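You operate a simulated robot arm through the tools that you are given. There is no shell and no other tool.

You run a simulated robot arm. Do the job below in one go: nothing can be reset, and whatever is moved stays where it is left.

TASK
Put things in order on the wide ledge. At the end: the white pot (marked "BLACK") from the wide ledge stands where the green round brush stood; the blue reel (marked "LACE") from the wide ledge stands where the white pot stood; the cream packet (marked "BANDS") from the wide ledge stands where the grey toe pad stood; the green round brush from the wide ledge stands where the cream packet stood; the grey toe pad from the wide ledge stands on top of the blue card (marked "JOB CARD"); whatever was shut is shut again. Leave all else as you found it, and nothing knocked over.

The check looks at the end state, three seconds after you hand in, the way a careful person would. Anything else that was tipped, shoved, dropped, spilled or broken makes it a failure.

THE ROBOT
A 6-joint arm with a two-finger parallel gripper, fixed in place. Base frame: the origin is at the foot of the arm, x ahead of it, y to its left, z up; the work surface is at about z = 3. Readings come in mm, degrees, newtons and seconds.
With the tool pointing down near the work surface it reaches from about 180 to 460 mm from the base axis. Its first joint turns from -70.0 to 70.0 degrees. Payload 1.9 kg.
Tool frame: the origin (TCP) lies between the finger pads and is the grasp point; the fingertips stand 23 mm ahead of it; z points along the fingers, y is the line along which they close. Largest opening 94 mm; finger width 38, thickness 10; the body of the gripper, 54 by 96 mm, starts 39 mm behind the TCP.
Orientation is that of the tool frame in the base frame, as a unit quaternion [x, y, z, w]. With the fingers straight down and closing along the base's y, the tool's x points along the base's -x, its y along +y and its z along -z.

THE INTERFACE
- The arm moves only by the tool nudge_tool. Its argument "series" is a list of rows, each a list of 7 numbers: the shift along the tool's x, y, z in mm, then the turn, a rotation vector about the tool's x, y, z in degrees, then the gripper command, from -1 (shut) to 1 (fully open), values between in proportion. In form: [[x, y, z, rx, ry, rz, fingers], ...]. A call has 1 to 20 rows; each row shifts and turns the commanded pose from where the row before left it, along the tool's axes as they then stand. A row lasts 0.2 s, in which the tool goes at most 50 mm and 8.6 degrees; a call with a longer step from one row to the next is refused whole, and so is a gripper value outside its range. A pose out of reach is approached as far as the arm can. The call stops where the force on the tool passes 40 N (or 10 N more than at its start, if that is more) or the arm is blocked; 0.2 s more then pass. The fingers move at their own pace (about 108 mm/s each) and stop on an object; they squeeze with about 41 N. The grip force told is the motor's: it shows also when the fingers shut on nothing. Time passes only in rows, and 0.2 s behind the last, so rows that do not move let the fingers close. The reply holds the time, the measured pose of the TCP, the force on the tool along the base axes, the opening and the grip force, in the units named above and with some noise, with the torque about the TCP (base axes, N m) and any sound that the robot's microphone picked up.
- Cameras (640 x 400 px; columns grow to the right, rows downward): "scene" is fixed at [66, 319.2, 429.5]; the picture's right is [-0.68, -0.73, 0.00], its down [-0.38, 0.36, -0.85] and it looks along [0.63, -0.58, -0.52] (base axes); focal length 214 px, centre (320, 200). "wrist" rides on the gripper at [86, 16, -75] in the tool frame; the picture's right is [-0.18, 0.98, 0.00], its down [-0.58, -0.11, -0.81] and it looks along [-0.79, -0.15, 0.59] (tool axes); focal length 243 px, centre (320, 200). There is no depth. A picture from a camera that has moved, and an enlarged one, comes with that camera's place and axes in the base frame and with its lens.
- capture(camera): a new picture of that camera. No time passes.
- enlarge(camera, box): a new picture of the part [left, top, right, bottom] of that camera's present view, enlarged. No time passes.
- job_done(): hands the job in; it is judged then, once.

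Places have to be worked out from the pictures, the camera data and where the tool is seen. Open the gripper and draw the arm clear of the work before you hand the job in, unless the task says otherwise.

The tools are called after ">>>" as a command line: name --pt "numbers of a row" for each row, then --argument value for the rest, lists and objects as JSON in quotes. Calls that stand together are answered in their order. nudge_tool: Moves the arm, as the interface text tells. Its arguments: {"type":"object","properties":{"series":{"type":"array","items":{"type":"array","items":{"type":"number"}}}},"required":["series"]} The other tools are called the same way: capture (camera) takes a picture; enlarge (camera, box) takes an enlarged picture of a part of a camera's view; job_done () hands the job in.

At the start:

```text
time_s: 0.0
tool_pos: [245.1, 173.3, 366.9]
orientation: [0.001, 1.0, 0.001, 0.001]
ft_force: [0.4, 0.0, 0.8]
wrist_torque: [0.0, -0.01, -0.01]
opening: 93.9
grip_force: 0.0
```

scene: 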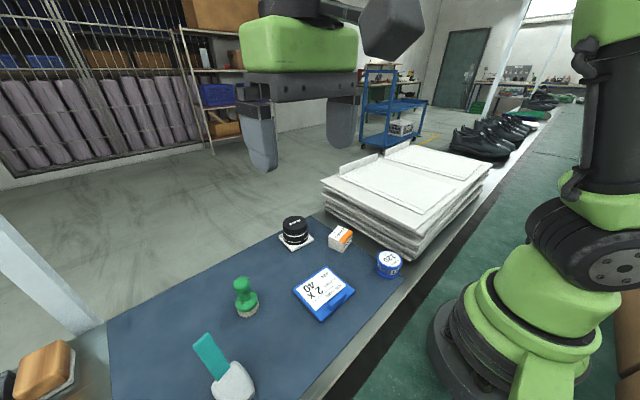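
wrist: 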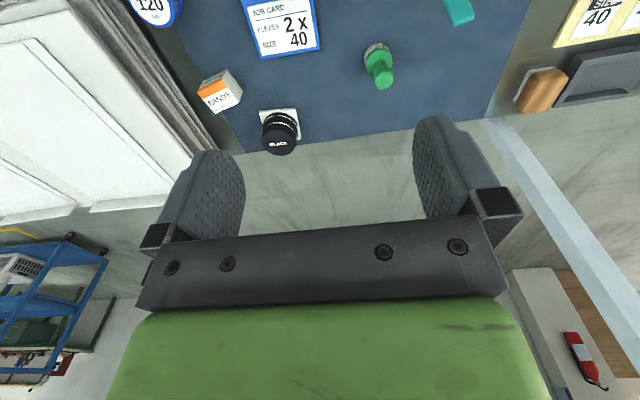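

The scene shows the blue mat with pot, packet, reel, job card, brush and toe pad. I'll enlarge both views for detail before moving.

>>> enlarge --camera "scene" --box '[260, 200, 420, 300]'

>>> enlarge --camera "scene" --box '[100, 260, 340, 400]'

>>> enlarge --camera "wrist" --box '[100, 0, 340, 150]'

>>> enlarge --camera "wrist" --box '[340, 0, 640, 150]'

```text
4.00 times, centred on (340, 250) of scene
camera zoom: at [66.0, 319.2, 429.5], right [-0.68, -0.73, 0.0], down [-0.38, 0.36, -0.85], along [0.63, -0.58, -0.52], focal length 858 px, centre (240, 0)
```

zoom: 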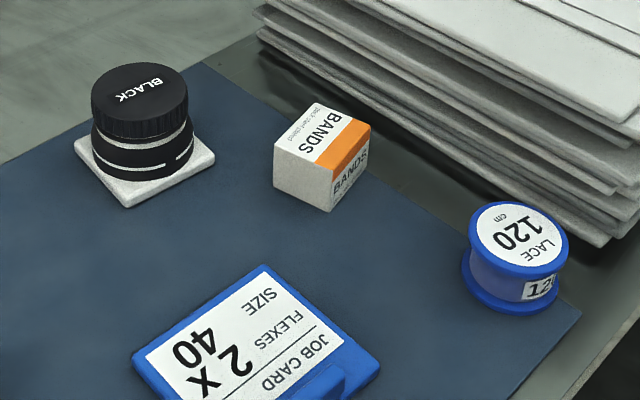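

```text
2.67 times, centred on (220, 330) of scene
camera zoom: at [66.0, 319.2, 429.5], right [-0.68, -0.73, 0.0], down [-0.38, 0.36, -0.85], along [0.63, -0.58, -0.52], focal length 572 px, centre (587, -147)
```

zoom: 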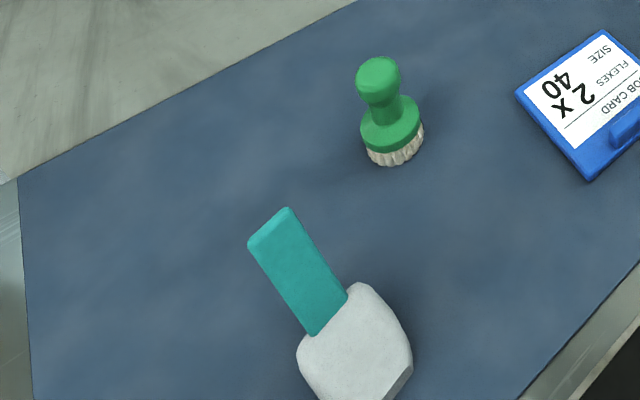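

```text
2.67 times, centred on (220, 75) of wrist
camera zoom: at [158.2, 190.2, 441.2], right [0.18, 0.98, 0.0], down [0.58, -0.11, 0.81], along [0.79, -0.15, -0.59], focal length 647 px, centre (587, 533)
```

zoom: 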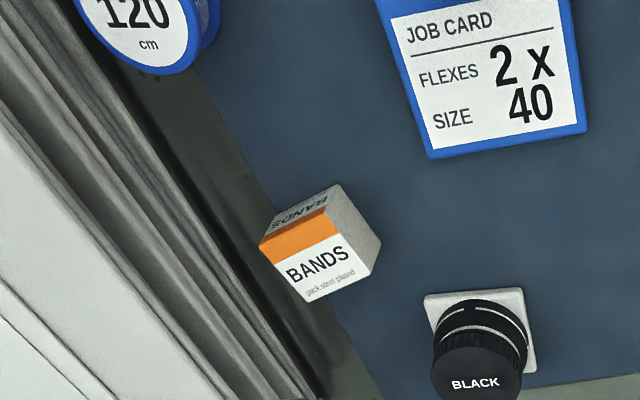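

```text
2.13 times, centred on (490, 75) of wrist
camera zoom: at [158.2, 190.2, 441.2], right [0.18, 0.98, 0.0], down [0.58, -0.11, 0.81], along [0.79, -0.15, -0.59], focal length 518 px, centre (-43, 467)
```

zoom: 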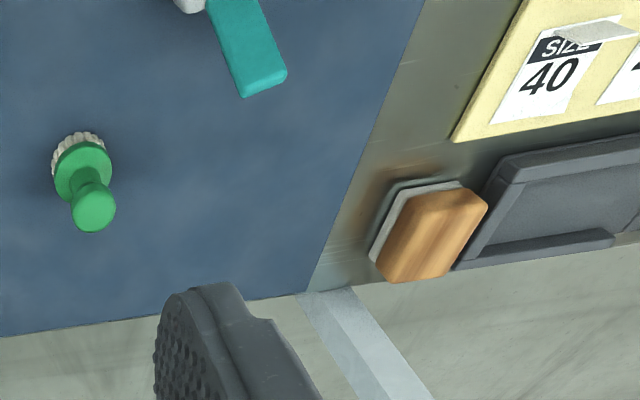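

The card seems to be near (283,107) and the pot near (457,50), close to the reach limit. I'll zoom further on each object to understand its shape before planning.

>>> enlarge --camera "scene" --box '[270, 205, 366, 265]'

>>> enlarge --camera "scene" --box '[280, 255, 360, 325]'

>>> enlarge --camera "scene" --box '[170, 260, 290, 400]'

>>> enlarge --camera "scene" --box '[310, 130, 510, 290]'

>>> enlarge --camera "scene" --box '[0, 300, 140, 400]'

```text
6.67 times, centred on (318, 235) of scene
camera zoom: at [66.0, 319.2, 429.5], right [-0.68, -0.73, 0.0], down [-0.38, 0.36, -0.85], along [0.63, -0.58, -0.52], focal length 1430 px, centre (333, -33)
```

zoom: 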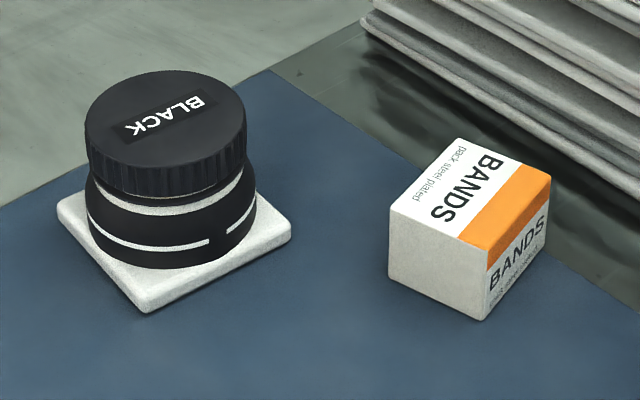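

```text
5.71 times, centred on (320, 290) of scene
camera zoom: at [66.0, 319.2, 429.5], right [-0.68, -0.73, 0.0], down [-0.38, 0.36, -0.85], along [0.63, -0.58, -0.52], focal length 1226 px, centre (320, -314)
```

zoom: 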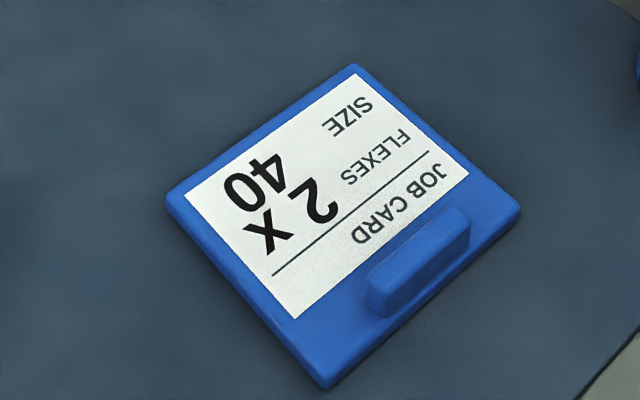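

```text
2.86 times, centred on (230, 330) of scene
camera zoom: at [66.0, 319.2, 429.5], right [-0.68, -0.73, 0.0], down [-0.38, 0.36, -0.85], along [0.63, -0.58, -0.52], focal length 613 px, centre (577, -171)
```

zoom: 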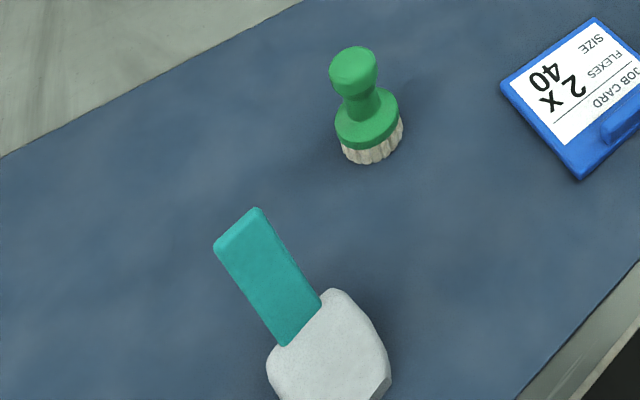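

```text
2.50 times, centred on (410, 210) of scene
camera zoom: at [66.0, 319.2, 429.5], right [-0.68, -0.73, 0.0], down [-0.38, 0.36, -0.85], along [0.63, -0.58, -0.52], focal length 536 px, centre (95, 175)
```

zoom: 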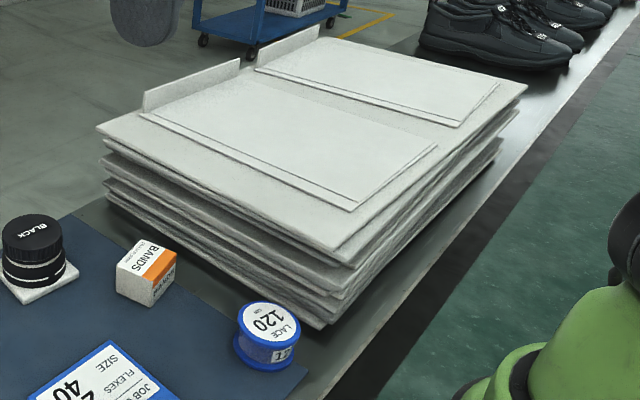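

```text
4.00 times, centred on (70, 350) of scene
camera zoom: at [66.0, 319.2, 429.5], right [-0.68, -0.73, 0.0], down [-0.38, 0.36, -0.85], along [0.63, -0.58, -0.52], focal length 858 px, centre (1320, -400)
```

zoom: 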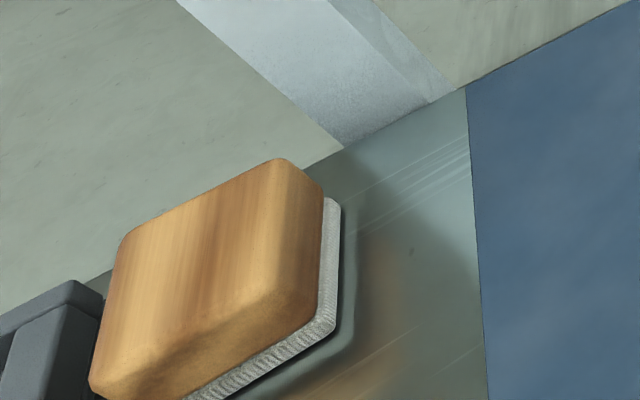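

The pot sits with a square white foot; the toe pad's shape is still unclear. I'll tilt the tool so the wrist camera looks more steeply down, staying high, to measure everything.

>>> nudge_tool --pt "0 0 0 0 7 0 1" --pt "0 0 0 0 7 0 1" --pt "0 0 0 0 7 0 1" --pt "0 0 0 0 7 0 1" --pt "0 0 0 0 7 0 1" --pt "0 0 0 0 0 0 1"

>>> capture --camera "wrist"

```text
time_s: 1.4
tool_pos: [234.1, 170.4, 351.3]
orientation: [0.001, 0.954, 0.002, -0.301]
ft_force: [-1.1, -0.7, 0.2]
wrist_torque: [-0.01, -0.03, 0.05]
opening: 93.8
grip_force: 0.1
out of reach, approached as far as the arm can: row 5
```

```text
taken
camera wrist: at [205.5, 186.4, 462.8], right [0.15, 0.98, -0.1], down [0.94, -0.11, 0.33], along [0.31, -0.15, -0.94], focal length 243 px, centre (320, 200)
```

wrist: 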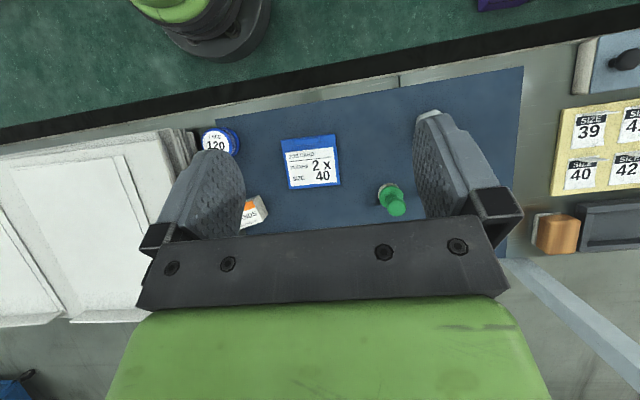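

The top-down view works: I can see the card, brush, packet and reel, with a size board and knobbed box off to the left. I'll shift forward and left, and lower a bit, to get the toe pad in clear view.

>>> nudge_tool --pt "-25 20 1 0 0 0 1" --pt "-25 20 1 0 0 0 1" --pt "-25 20 1 0 0 0 1" --pt "-25 20 1 0 0 0 1" --pt "0 0 0 0 0 0 1"

>>> capture --camera "wrist"

```text
time_s: 2.6
tool_pos: [275.7, 231.7, 269.1]
orientation: [0.0, 0.954, 0.001, -0.3]
ft_force: [0.4, 0.3, -0.2]
wrist_torque: [-0.03, 0.01, 0.02]
opening: 94.0
grip_force: 0.2
out of reach, approached as far as the arm can: row 1, 2, 3, 4
```

```text
taken
camera wrist: at [247.1, 247.8, 380.0], right [0.15, 0.98, -0.1], down [0.94, -0.11, 0.33], along [0.31, -0.15, -0.94], focal length 243 px, centre (320, 200)
```

wrist: 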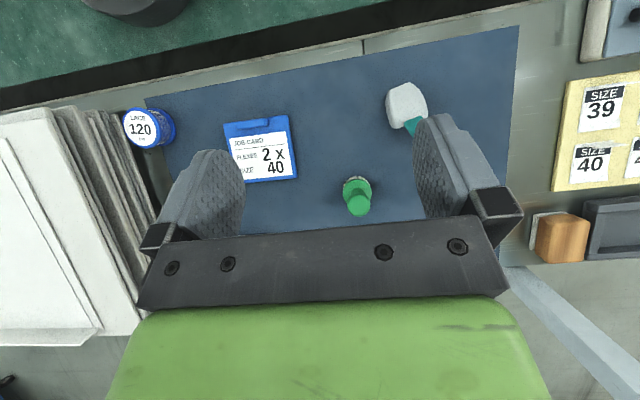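

The grey pad with its teal tab is now visible near (405,100), and the brush too. I'll enlarge these.

>>> enlarge --camera "wrist" --box '[340, 60, 460, 135]'

>>> enlarge --camera "wrist" --box '[110, 90, 310, 215]'

>>> enlarge --camera "wrist" --box '[520, 0, 640, 280]'

>>> enlarge --camera "scene" --box '[180, 320, 280, 400]'

```text
5.33 times, centred on (400, 98) of wrist
camera zoom: at [247.1, 247.8, 380.0], right [0.15, 0.98, -0.1], down [0.94, -0.11, 0.33], along [0.31, -0.15, -0.94], focal length 1294 px, centre (-107, 747)
```

zoom: 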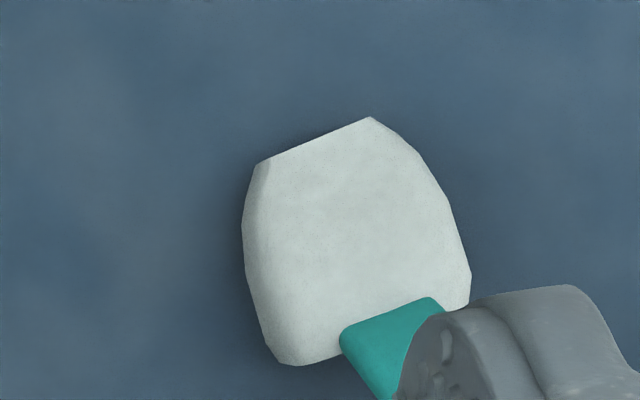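

```text
3.20 times, centred on (210, 152) of wrist
camera zoom: at [247.1, 247.8, 380.0], right [0.15, 0.98, -0.1], down [0.94, -0.11, 0.33], along [0.31, -0.15, -0.94], focal length 776 px, centre (672, 352)
```

zoom: 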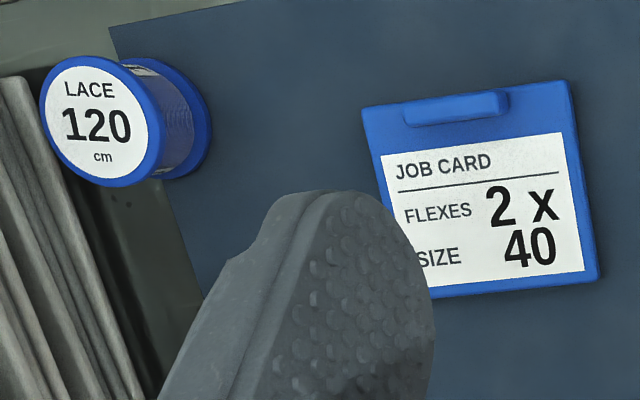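

```text
1.43 times, centred on (580, 140) of wrist
camera zoom: at [247.1, 247.8, 380.0], right [0.15, 0.98, -0.1], down [0.94, -0.11, 0.33], along [0.31, -0.15, -0.94], focal length 347 px, centre (-51, 286)
```

zoom: 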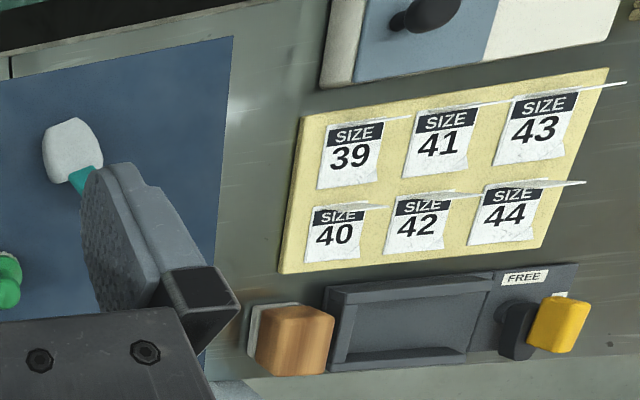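

```text
5.00 times, centred on (230, 360) of scene
camera zoom: at [66.0, 319.2, 429.5], right [-0.68, -0.73, 0.0], down [-0.38, 0.36, -0.85], along [0.63, -0.58, -0.52], focal length 1072 px, centre (770, -600)
```

zoom: 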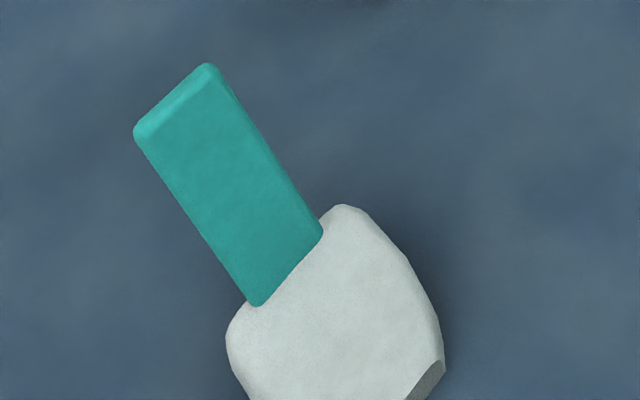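

The toe pad is a light-grey block with a teal tab overhanging it. I'll bring the tool back upright and see where the commanded pose stands.

>>> nudge_tool --pt "0 0 0 0 -7 0 1" --pt "0 0 0 0 -7 0 1" --pt "0 0 0 0 -7 0 1" --pt "0 0 0 0 -7 0 1" --pt "0 0 0 0 -7 0 1" --pt "0 0 0 0 0 0 1"

>>> capture --camera "wrist"

```text
time_s: 4.0
tool_pos: [276.4, 232.9, 268.7]
orientation: [0.001, 1.0, 0.001, 0.001]
ft_force: [-0.2, -0.1, 0.6]
wrist_torque: [0.0, 0.03, -0.01]
opening: 94.1
grip_force: 0.1
```

```text
taken
camera wrist: at [189.0, 249.5, 342.7], right [0.19, 0.98, 0.0], down [0.58, -0.11, 0.81], along [0.79, -0.15, -0.59], focal length 243 px, centre (320, 200)
```

wrist: 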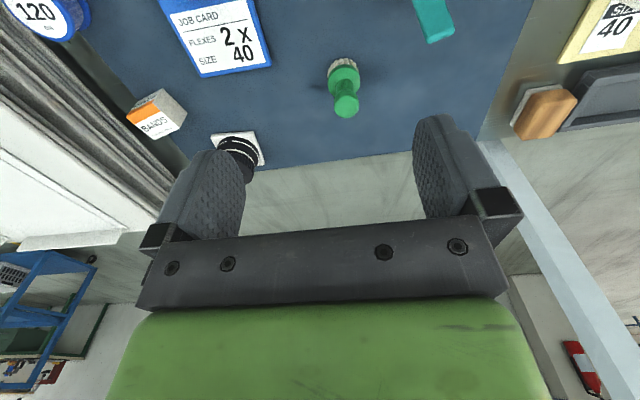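

The tool is upright at (276,233,269) and commands follow the reached pose. I'll move back and left so the camera sees the toe pad without the finger in the way.

>>> nudge_tool --pt "20 18 0 0 0 0 1" --pt "20 18 0 0 0 0 1" --pt "20 18 0 0 0 0 1" --pt "20 18 0 0 0 0 1" --pt "0 0 0 0 0 0 1"

>>> capture --camera "wrist"

>>> enlarge --camera "wrist" --box '[280, 0, 440, 100]'

```text
time_s: 5.2
tool_pos: [192.7, 304.4, 267.5]
orientation: [0.001, 1.0, 0.001, 0.0]
ft_force: [0.6, 0.9, -0.5]
wrist_torque: [0.0, 0.02, -0.02]
opening: 93.8
grip_force: 0.0
```

```text
taken
camera wrist: at [105.3, 320.9, 341.9], right [0.19, 0.98, 0.0], down [0.58, -0.11, 0.81], along [0.79, -0.15, -0.59], focal length 243 px, centre (320, 200)
```

wrist: 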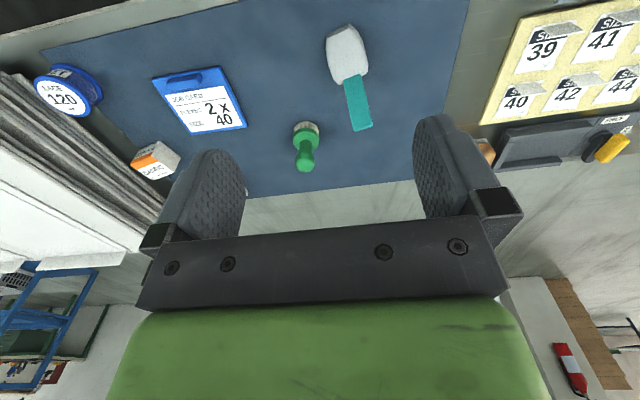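

```text
4.00 times, centred on (360, 50) of wrist
camera zoom: at [105.3, 320.9, 341.9], right [0.19, 0.98, 0.0], down [0.58, -0.11, 0.81], along [0.79, -0.15, -0.59], focal length 970 px, centre (160, 800)
```

zoom: 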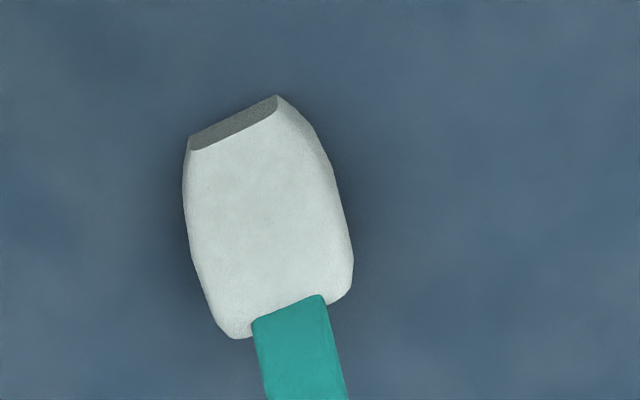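

The teal tab appears to stick up from the pad like a handle (top near z≈95). I'll swing the camera around to look along +y for a side view to confirm this.

>>> nudge_tool --pt "-17 -30 5 0 0 -8 1" --pt "-17 -30 5 0 0 -8 1" --pt "-17 -30 5 0 0 -8 1" --pt "-17 -30 5 0 0 -8 1" --pt "0 0 0 0 0 -8 1" --pt "0 0 0 0 0 -8 1" --pt "0 0 0 0 0 -8 1" --pt "0 0 0 0 0 -8 1" --pt "0 0 0 0 0 -8 1" --pt "0 0 0 0 0 -8 1" --pt "0 0 0 0 0 0 1"

>>> capture --camera "wrist"

```text
time_s: 7.6
tool_pos: [287.9, 203.8, 248.0]
orientation: [-0.642, 0.767, 0.0, 0.001]
ft_force: [-0.8, 0.4, -0.2]
wrist_torque: [0.01, -0.02, -0.03]
opening: 94.0
grip_force: 0.1
```

```text
taken
camera wrist: at [255.9, 121.0, 321.9], right [-0.94, 0.35, 0.0], down [0.21, 0.55, 0.81], along [0.28, 0.76, -0.59], focal length 243 px, centre (320, 200)
```

wrist: 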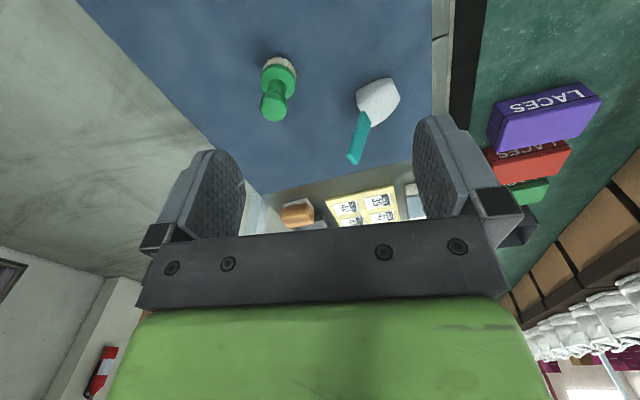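

>>> enlarge --camera "wrist" --box '[320, 70, 432, 170]'

>>> enlarge --camera "wrist" --box '[240, 40, 320, 140]'

```text
4.00 times, centred on (376, 120) of wrist
camera zoom: at [255.9, 121.0, 321.9], right [-0.94, 0.35, 0.0], down [0.21, 0.55, 0.81], along [0.28, 0.76, -0.59], focal length 970 px, centre (96, 520)
```

zoom: 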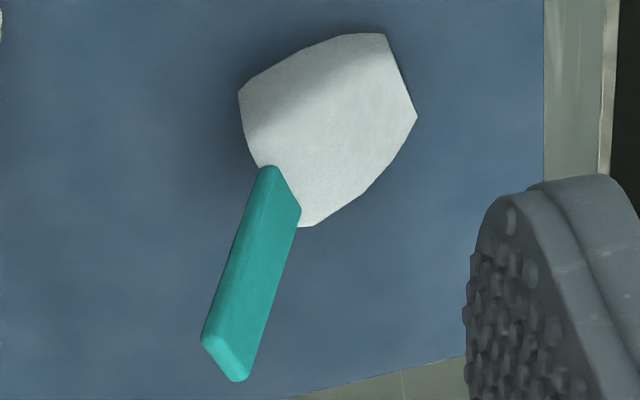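

```text
4.00 times, centred on (280, 90) of wrist
camera zoom: at [255.9, 121.0, 321.9], right [-0.94, 0.35, 0.0], down [0.21, 0.55, 0.81], along [0.28, 0.76, -0.59], focal length 970 px, centre (480, 640)
```

zoom: 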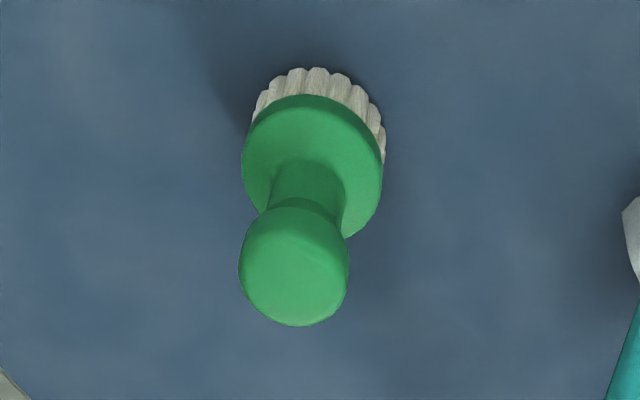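

The side view confirms a handle about 24 mm wide leaning outward from the pad, running from about (268,332,33) to (296,338,98). Next I'll turn back and move over the right-hand side to measure pot, packet and reel.

>>> nudge_tool --pt "0 0 0 0 0 8 1" --pt "0 0 0 0 0 8 1" --pt "0 0 0 0 0 8 1" --pt "0 0 0 0 0 8 1" --pt "0 0 0 0 0 8 1" --pt "0 0 0 0 0 8 1" --pt "0 0 0 0 0 8 1" --pt "0 0 0 0 0 8 1" --pt "0 0 0 0 0 8 1" --pt "0 0 0 0 0 8 1" --pt "11 -33 -5 0 0 0 1" --pt "11 -33 -5 0 0 0 1" --pt "11 -33 -5 0 0 0 1" --pt "11 -33 -5 0 0 0 1" --pt "11 -33 -5 0 0 0 1" --pt "0 0 0 0 0 0 1"

>>> capture --camera "wrist"

>>> enlarge --camera "wrist" --box '[200, 0, 440, 150]'

```text
time_s: 11.0
tool_pos: [230.2, 37.6, 271.4]
orientation: [0.0, 1.0, 0.002, 0.0]
ft_force: [0.3, 0.3, -0.5]
wrist_torque: [-0.02, 0.0, 0.03]
opening: 93.9
grip_force: 0.0
```

```text
taken
camera wrist: at [144.3, 54.2, 345.5], right [0.18, 0.98, 0.0], down [0.58, -0.11, 0.81], along [0.79, -0.15, -0.59], focal length 243 px, centre (320, 200)
```

wrist: 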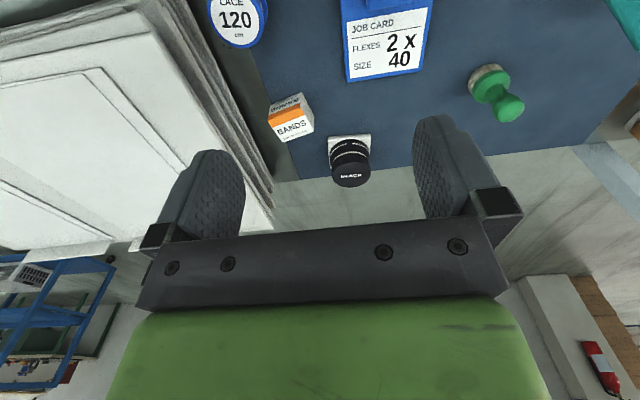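

```text
2.67 times, centred on (320, 75) of wrist
camera zoom: at [144.3, 54.2, 345.5], right [0.18, 0.98, 0.0], down [0.58, -0.11, 0.81], along [0.79, -0.15, -0.59], focal length 647 px, centre (320, 533)
```

zoom: 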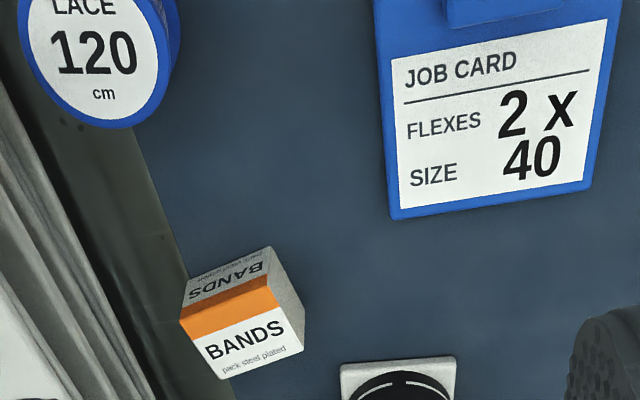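

I'll enlarge the pot, packet and stack edge, and the reel from here.

>>> enlarge --camera "wrist" --box '[260, 85, 404, 195]'

>>> enlarge --camera "wrist" --box '[180, 0, 310, 80]'

>>> enlarge --camera "wrist" --box '[330, 0, 450, 100]'

>>> enlarge --camera "wrist" --box '[440, 40, 560, 140]'

```text
3.64 times, centred on (332, 140) of wrist
camera zoom: at [144.3, 54.2, 345.5], right [0.18, 0.98, 0.0], down [0.58, -0.11, 0.81], along [0.79, -0.15, -0.59], focal length 882 px, centre (276, 418)
```

zoom: 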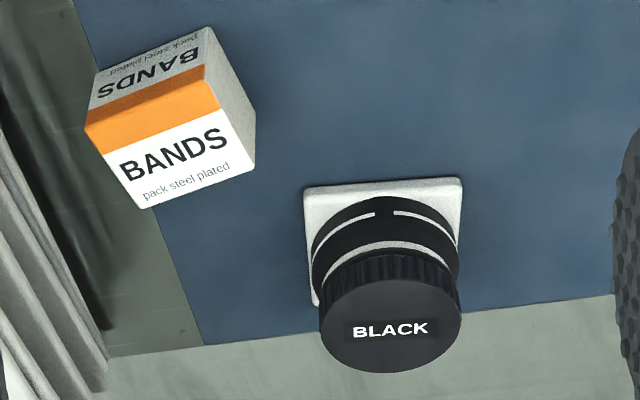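

```text
4.92 times, centred on (245, 40) of wrist
camera zoom: at [144.3, 54.2, 345.5], right [0.18, 0.98, 0.0], down [0.58, -0.11, 0.81], along [0.79, -0.15, -0.59], focal length 1194 px, centre (689, 988)
```

zoom: 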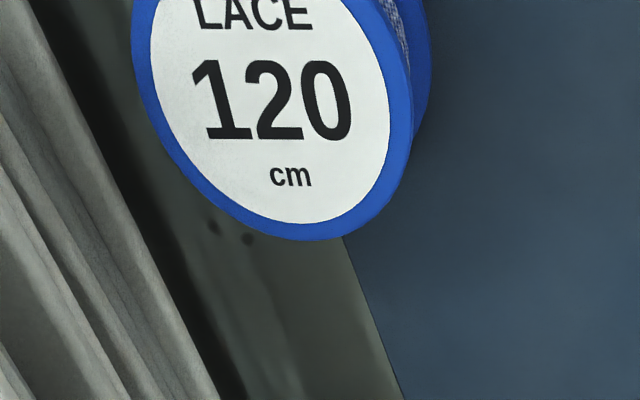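

```text
4.00 times, centred on (390, 50) of wrist
camera zoom: at [144.3, 54.2, 345.5], right [0.18, 0.98, 0.0], down [0.58, -0.11, 0.81], along [0.79, -0.15, -0.59], focal length 970 px, centre (40, 800)
```

zoom: 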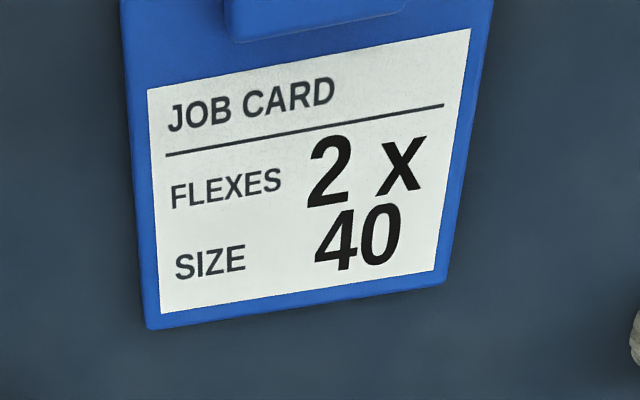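

```text
4.00 times, centred on (500, 90) of wrist
camera zoom: at [144.3, 54.2, 345.5], right [0.18, 0.98, 0.0], down [0.58, -0.11, 0.81], along [0.79, -0.15, -0.59], focal length 970 px, centre (-400, 640)
```

zoom: 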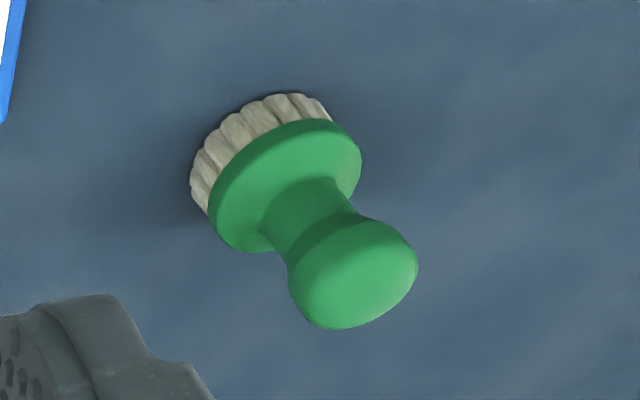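

Triangulating gives: pot foot ~72 mm square at (457,50), packet ~54×44×41 at (358,-27), reel ~66 mm dia at (223,-55), card ~100 mm square around (283,107), brush at (360,250), pad body at about (243,327). I'll go above the pad's handle first, at a safe height with a yaw of 12°.

>>> nudge_tool --pt "-7 37 11 0 0 0 1" --pt "-7 37 11 0 0 0 1" --pt "-7 37 11 0 0 0 1" --pt "-7 37 11 0 0 0 1" --pt "-7 37 11 0 0 0 1" --pt "-7 37 11 0 0 0 1" --pt "-7 37 11 0 0 0 1" --pt "-7 39 11 0 0 -6 1" --pt "0 0 0 0 0 -6 1" --pt "0 0 0 0 0 0 1"

>>> enlarge --camera "scene" --box '[120, 240, 340, 400]'

>>> capture --camera "wrist"

```text
time_s: 13.2
tool_pos: [286.9, 334.9, 185.1]
orientation: [-0.105, 0.994, 0.001, 0.0]
ft_force: [-0.5, -0.1, 0.6]
wrist_torque: [-0.02, 0.0, 0.02]
opening: 93.8
grip_force: 0.1
```

```text
2.50 times, centred on (230, 320) of scene
camera zoom: at [66.0, 319.2, 429.5], right [-0.68, -0.73, 0.0], down [-0.38, 0.36, -0.85], along [0.63, -0.58, -0.52], focal length 536 px, centre (545, -100)
```

zoom: 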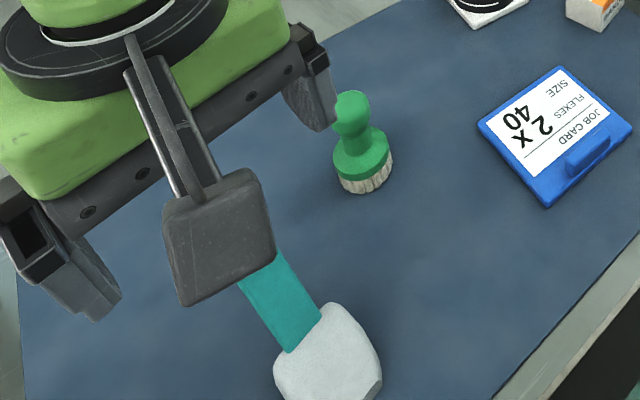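

```text
taken
camera wrist: at [199.4, 332.9, 259.3], right [-0.02, 1.0, 0.0], down [0.59, 0.01, 0.81], along [0.81, 0.02, -0.59], focal length 243 px, centre (320, 200)
```

wrist: 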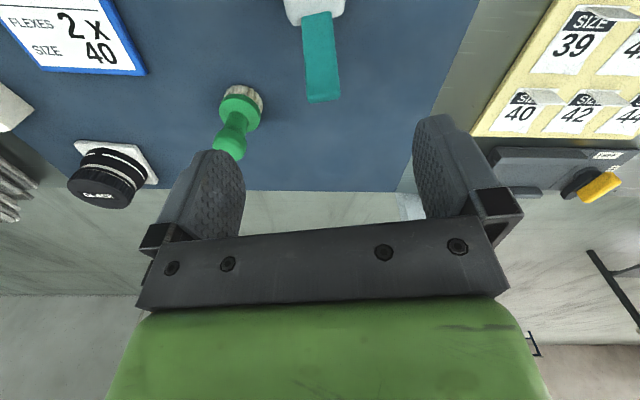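

The handle tip sits near (298,338,101), centred between the open fingers. I'll descend to TCP z≈74 so that the fingers straddle the handle and the gripper body stays above its tip.

>>> nudge_tool --pt "0 1.4 28 0 0 0 1" --pt "0 0 28 0 0 0 1" --pt "0 0 25 0 0 0 1" --pt "0 0 15 0 0 0 1" --pt "0 0 15 0 0 0 1" --pt "0 0 0 0 0 0 1"

>>> capture --camera "wrist"

>>> enlarge --camera "scene" --box '[120, 240, 340, 400]'

```text
time_s: 14.6
tool_pos: [288.3, 337.8, 72.8]
orientation: [-0.104, 0.995, 0.001, -0.001]
ft_force: [-0.5, -0.2, 0.9]
wrist_torque: [-0.02, -0.01, 0.01]
opening: 93.8
grip_force: 0.0
```

```text
taken
camera wrist: at [199.5, 335.0, 146.7], right [-0.02, 1.0, 0.0], down [0.59, 0.01, 0.81], along [0.81, 0.02, -0.59], focal length 243 px, centre (320, 200)
```

wrist: 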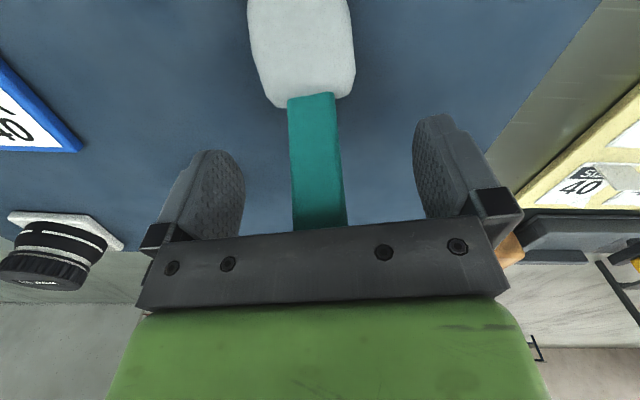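

```text
2.50 times, centred on (230, 320) of scene
camera zoom: at [66.0, 319.2, 429.5], right [-0.68, -0.73, 0.0], down [-0.38, 0.36, -0.85], along [0.63, -0.58, -0.52], focal length 536 px, centre (545, -100)
```

zoom: 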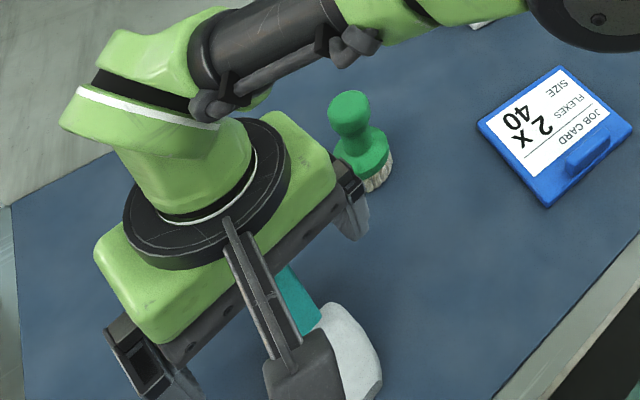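

Handle is centred between the fingers with no contact force. I'll close the gripper on it.

>>> nudge_tool --pt "0 0 0 0 0 0 -1" --pt "0 0 0 0 0 0 -1" --pt "0 0 0 0 0 0 -1" --pt "0 0 0 0 0 0 -1"

>>> capture --camera "wrist"

```text
time_s: 15.6
tool_pos: [288.1, 337.4, 71.7]
orientation: [-0.104, 0.995, 0.0, 0.0]
ft_force: [-0.3, 0.2, -0.3]
wrist_torque: [0.01, -0.03, 0.0]
opening: 23.5
grip_force: 40.4
```

```text
taken
camera wrist: at [199.6, 335.0, 147.0], right [-0.02, 1.0, 0.0], down [0.59, 0.01, 0.81], along [0.81, 0.02, -0.59], focal length 243 px, centre (320, 200)
```

wrist: 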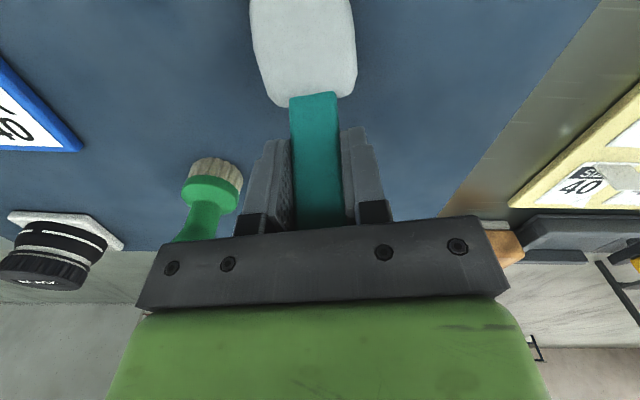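

Gripped at 23.5 mm with 40 N. The pad body centre works out as (246,327), about 43 mm behind the TCP; I'll lift it straight up and check that it came along.

>>> nudge_tool --pt "0 0 -8 0 0 0 -1" --pt "0 0 -15 0 0 0 -1" --pt "0 0 -25 0 0 0 -1" --pt "0 0 -25 0 0 0 -1" --pt "0 0 -25 0 0 0 -1" --pt "0 0 -22 0 0 0 -1" --pt "0 0 0 0 0 0 -1"

>>> capture --camera "scene"

>>> capture --camera "wrist"

```text
time_s: 17.2
tool_pos: [288.2, 338.3, 192.8]
orientation: [-0.105, 0.994, 0.001, 0.0]
ft_force: [-0.5, -0.2, -1.0]
wrist_torque: [0.0, -0.04, -0.01]
opening: 23.0
grip_force: 41.5
```

```text
taken
```

scene: 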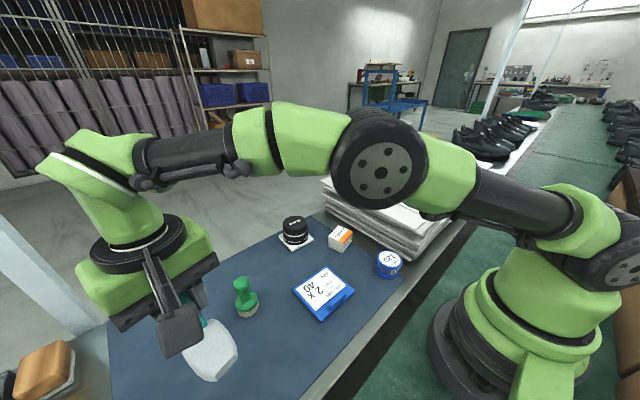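

```text
taken
camera wrist: at [200.4, 336.0, 268.1], right [-0.02, 1.0, 0.0], down [0.59, 0.01, 0.81], along [0.81, 0.02, -0.59], focal length 243 px, centre (320, 200)
```

wrist: 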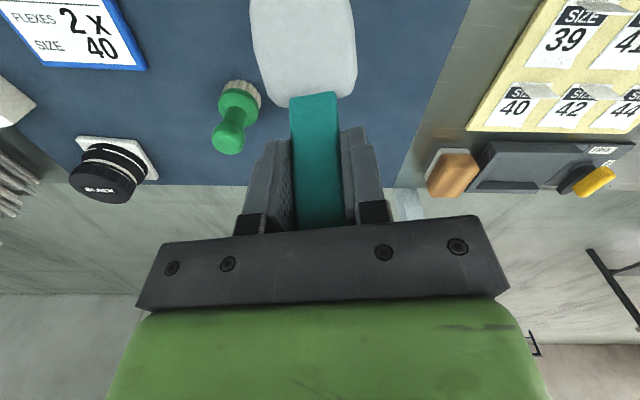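

The pad is held and hangs level; the load is light (about 1 N). I'll turn to yaw 0 and carry it high over to the card.

>>> nudge_tool --pt "0 0 0 0 0 6 -1" --pt "0 0 0 0 0 6 -1" --pt "-7.4 -38.3 0 0 0 0 -1" --pt "-7.4 -38.3 0 0 0 0 -1" --pt "-7.4 -38.3 0 0 0 0 -1" --pt "-7.4 -38.3 0 0 0 0 -1" --pt "-7.4 -38.3 0 0 0 0 -1" --pt "-7.4 -38.3 0 0 0 0 -1" --pt "0 0 0 0 0 0 -1"

>>> capture --camera "wrist"

>>> enlarge --camera "scene" --box '[200, 180, 440, 330]'

```text
time_s: 19.2
tool_pos: [332.2, 108.7, 193.7]
orientation: [0.0, 1.0, 0.001, -0.001]
ft_force: [-0.4, -0.2, -0.6]
wrist_torque: [0.01, -0.01, 0.02]
opening: 23.2
grip_force: 40.6
```

```text
taken
camera wrist: at [245.4, 125.0, 268.4], right [0.18, 0.98, 0.0], down [0.58, -0.11, 0.81], along [0.79, -0.15, -0.59], focal length 243 px, centre (320, 200)
```

wrist: 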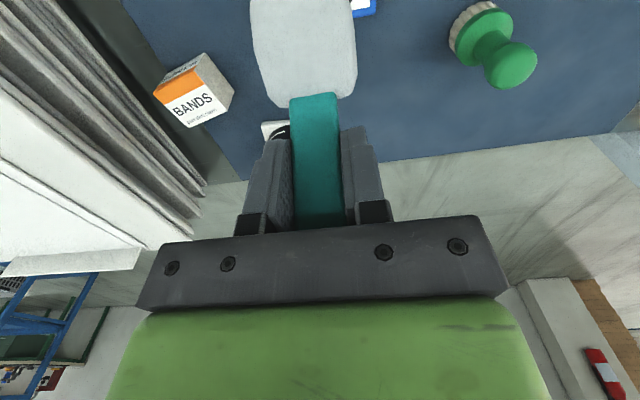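

```text
2.67 times, centred on (320, 255) of scene
camera zoom: at [66.1, 319.2, 429.5], right [-0.68, -0.73, 0.0], down [-0.38, 0.36, -0.85], along [0.63, -0.58, -0.52], focal length 572 px, centre (320, 53)
```

zoom: 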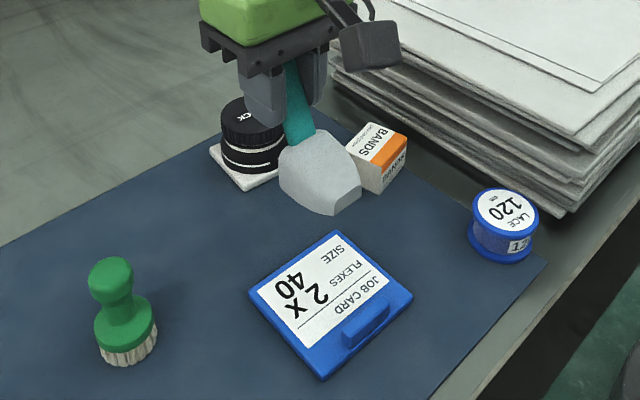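

The pad hangs above the card. I'll lower to about 20 mm above it and check the alignment before touching down.

>>> nudge_tool --pt "0 0 25 0 0 0 -1" --pt "0 0 25 0 0 0 -1" --pt "0 0 25 0 0 0 -1" --pt "0 0 18 0 0 0 -1" --pt "0 0 0 0 0 0 -1"

>>> enlarge --camera "scene" --box '[240, 210, 400, 310]'

>>> capture --camera "wrist"

```text
time_s: 20.4
tool_pos: [333.7, 109.2, 101.0]
orientation: [0.0, 1.0, 0.001, 0.0]
ft_force: [-0.6, -0.4, -0.4]
wrist_torque: [0.01, -0.03, 0.01]
opening: 23.1
grip_force: 40.9
```

```text
4.00 times, centred on (320, 260) of scene
camera zoom: at [66.0, 319.2, 429.5], right [-0.68, -0.73, 0.0], down [-0.38, 0.36, -0.85], along [0.63, -0.58, -0.52], focal length 858 px, centre (320, -40)
```

zoom: 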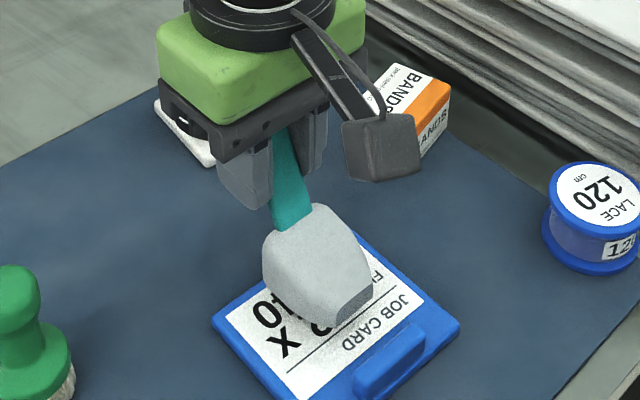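

```text
taken
camera wrist: at [247.6, 124.8, 174.4], right [0.19, 0.98, 0.0], down [0.58, -0.11, 0.81], along [0.79, -0.15, -0.59], focal length 243 px, centre (320, 200)
```

wrist: 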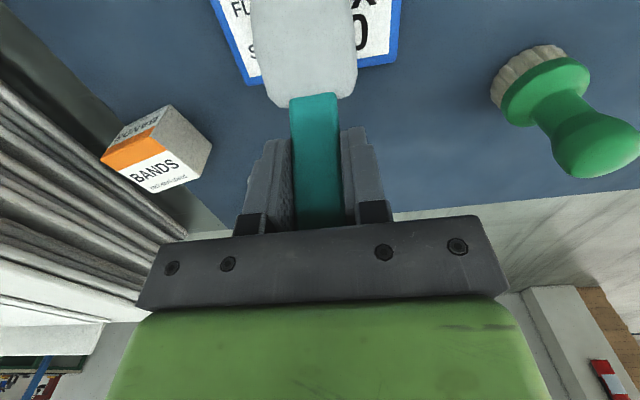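

Pad is over the card, clear of the raised bar. I'll lower in small steps and watch the vertical force.

>>> nudge_tool --pt "0 0 10 0 0 0 -1" --pt "0 0 5 0 0 0 -1" --pt "0 0 2 0 0 0 -1" --pt "0 0 0 0 0 0 -1"

>>> enlarge --camera "scene" --box '[280, 240, 360, 310]'

```text
time_s: 21.4
tool_pos: [332.6, 108.3, 83.1]
orientation: [0.0, 1.0, 0.001, 0.0]
ft_force: [-0.7, 0.4, -0.1]
wrist_torque: [-0.02, -0.05, 0.0]
opening: 23.1
grip_force: 40.8
```

```text
5.71 times, centred on (320, 275) of scene
camera zoom: at [66.0, 319.2, 429.5], right [-0.68, -0.73, 0.0], down [-0.38, 0.36, -0.85], along [0.63, -0.58, -0.52], focal length 1226 px, centre (320, -229)
```

zoom: 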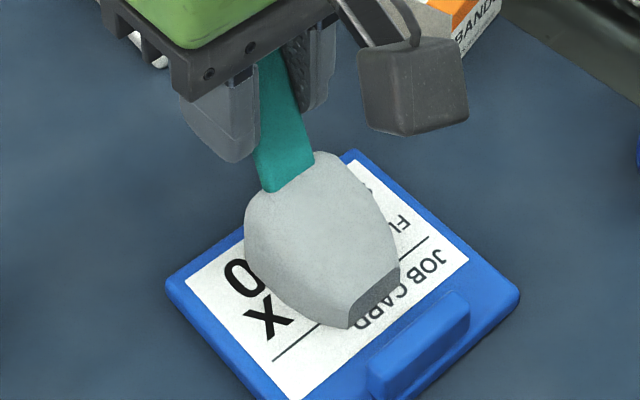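

Still free of the card (no vertical load). I'll continue down in finer steps.

>>> nudge_tool --pt "0 0 1.5 0 0 0 -1" --pt "0 0 1 0 0 0 -1" --pt "0 0 0 0 0 0 -1"

```text
time_s: 22.2
tool_pos: [332.9, 108.5, 81.1]
orientation: [0.0, 1.0, 0.001, 0.002]
ft_force: [1.9, -3.3, 30.0]
wrist_torque: [-0.1, 1.3, 0.1]
opening: 23.0
grip_force: 41.0
```

Contact at z≈81 with 30 N. I'll ease up slightly so that the pad rests with little load before releasing.

>>> nudge_tool --pt "0 0 -0.9 0 0 0 -1" --pt "0 0 0 0 0 0 -1"

>>> enlarge --camera "scene" --box '[280, 240, 360, 310]'

```text
time_s: 22.8
tool_pos: [332.2, 108.1, 81.4]
orientation: [0.0, 1.0, 0.002, -0.001]
ft_force: [1.6, 3.1, 15.4]
wrist_torque: [0.08, 0.21, -0.07]
opening: 23.4
grip_force: 41.3
```

```text
5.71 times, centred on (320, 275) of scene
camera zoom: at [66.0, 319.2, 429.5], right [-0.68, -0.73, 0.0], down [-0.38, 0.36, -0.85], along [0.63, -0.58, -0.52], focal length 1226 px, centre (320, -229)
```

zoom: 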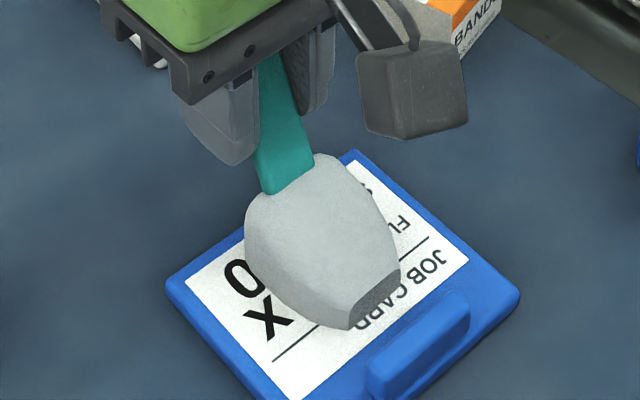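

Another small ease to bring the load close to zero, then open the fingers gently.

>>> nudge_tool --pt "0 0 -0.5 0 0 0 -1" --pt "0 0 0 0 0 0 -1"

```text
time_s: 23.4
tool_pos: [332.8, 107.2, 82.4]
orientation: [0.001, 1.0, 0.0, 0.0]
ft_force: [1.5, 1.2, 4.1]
wrist_torque: [-0.07, -0.01, 0.03]
opening: 23.0
grip_force: 41.2
```

Load is down to about 4 N, so the pad rests on the card. I'll open and rise clear of the handle.

>>> nudge_tool --pt "0 0 0 0 0 0 -0.3" --pt "0 0 0 0 0 0 0.4" --pt "0 0 0 0 0 0 0.4" --pt "0 0 -10 0 0 0 0.4" --pt "0 0 -30 0 0 0 0.4" --pt "0 0 -30 0 0 0 0.4" --pt "0 0 -30 0 0 0 0.4" --pt "0 0 0 0 0 0 0.4"

>>> enlarge --camera "scene" --box '[240, 210, 400, 310]'

>>> capture --camera "wrist"

```text
time_s: 25.2
tool_pos: [330.4, 108.9, 184.2]
orientation: [0.0, 1.0, 0.001, 0.0]
ft_force: [-0.6, -0.5, -0.3]
wrist_torque: [0.02, -0.04, 0.0]
opening: 65.8
grip_force: 0.0
```

```text
4.00 times, centred on (320, 260) of scene
camera zoom: at [66.0, 319.2, 429.5], right [-0.68, -0.73, 0.0], down [-0.38, 0.36, -0.85], along [0.63, -0.58, -0.52], focal length 858 px, centre (320, -40)
```

zoom: 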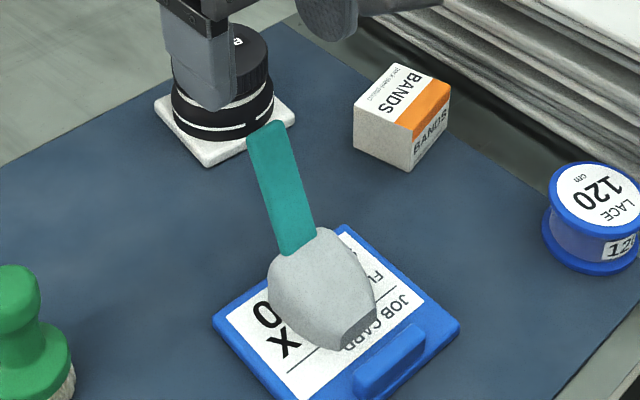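

```text
taken
camera wrist: at [243.7, 125.5, 258.1], right [0.18, 0.98, 0.0], down [0.58, -0.11, 0.81], along [0.79, -0.15, -0.59], focal length 243 px, centre (320, 200)
```

wrist: 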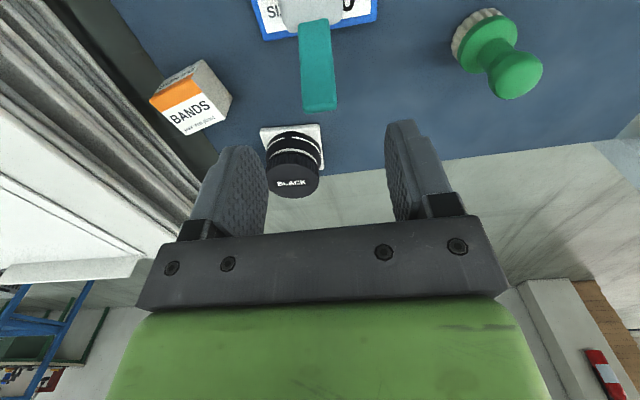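

The pad stands on the card on its own. Next, the packet: I'll move the camera in front of it for an accurate measurement.

>>> nudge_tool --pt "0 -40 0 0 0 0 1" --pt "0 -40 0 0 0 0 1" --pt "0 -40 0 0 0 0 1" --pt "0 0 0 0 0 0 1"

>>> capture --camera "wrist"

>>> enlarge --camera "wrist" --box '[210, 30, 370, 130]'

```text
time_s: 26.2
tool_pos: [331.8, -13.0, 184.8]
orientation: [-0.001, 1.0, 0.001, 0.0]
ft_force: [-0.5, -0.5, 0.8]
wrist_torque: [-0.01, 0.03, 0.03]
opening: 94.1
grip_force: 0.1
```

```text
taken
camera wrist: at [244.1, 3.9, 260.2], right [0.18, 0.98, 0.0], down [0.58, -0.11, 0.81], along [0.79, -0.15, -0.59], focal length 243 px, centre (320, 200)
```

wrist: 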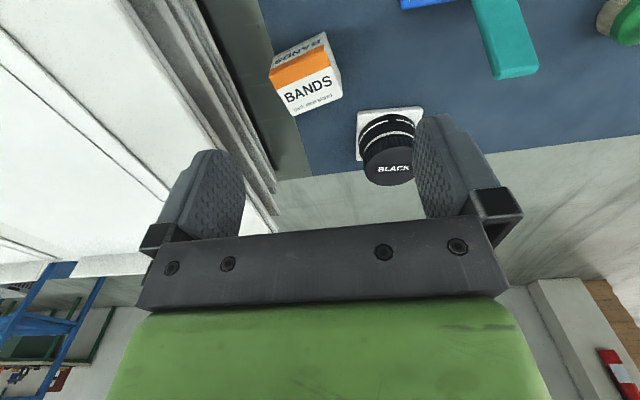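

```text
4.00 times, centred on (290, 80) of wrist
camera zoom: at [244.1, 3.9, 260.2], right [0.18, 0.98, 0.0], down [0.58, -0.11, 0.81], along [0.79, -0.15, -0.59], focal length 970 px, centre (440, 680)
```

zoom: 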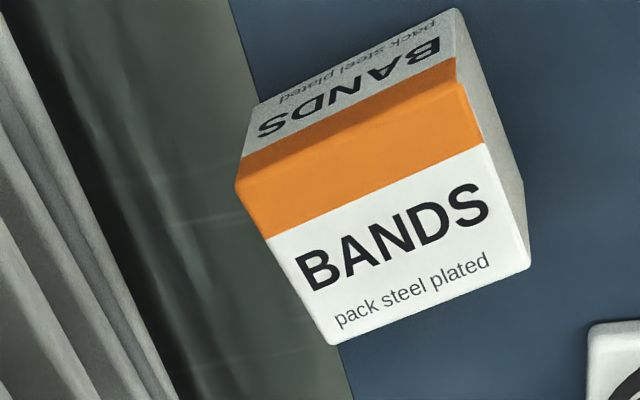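

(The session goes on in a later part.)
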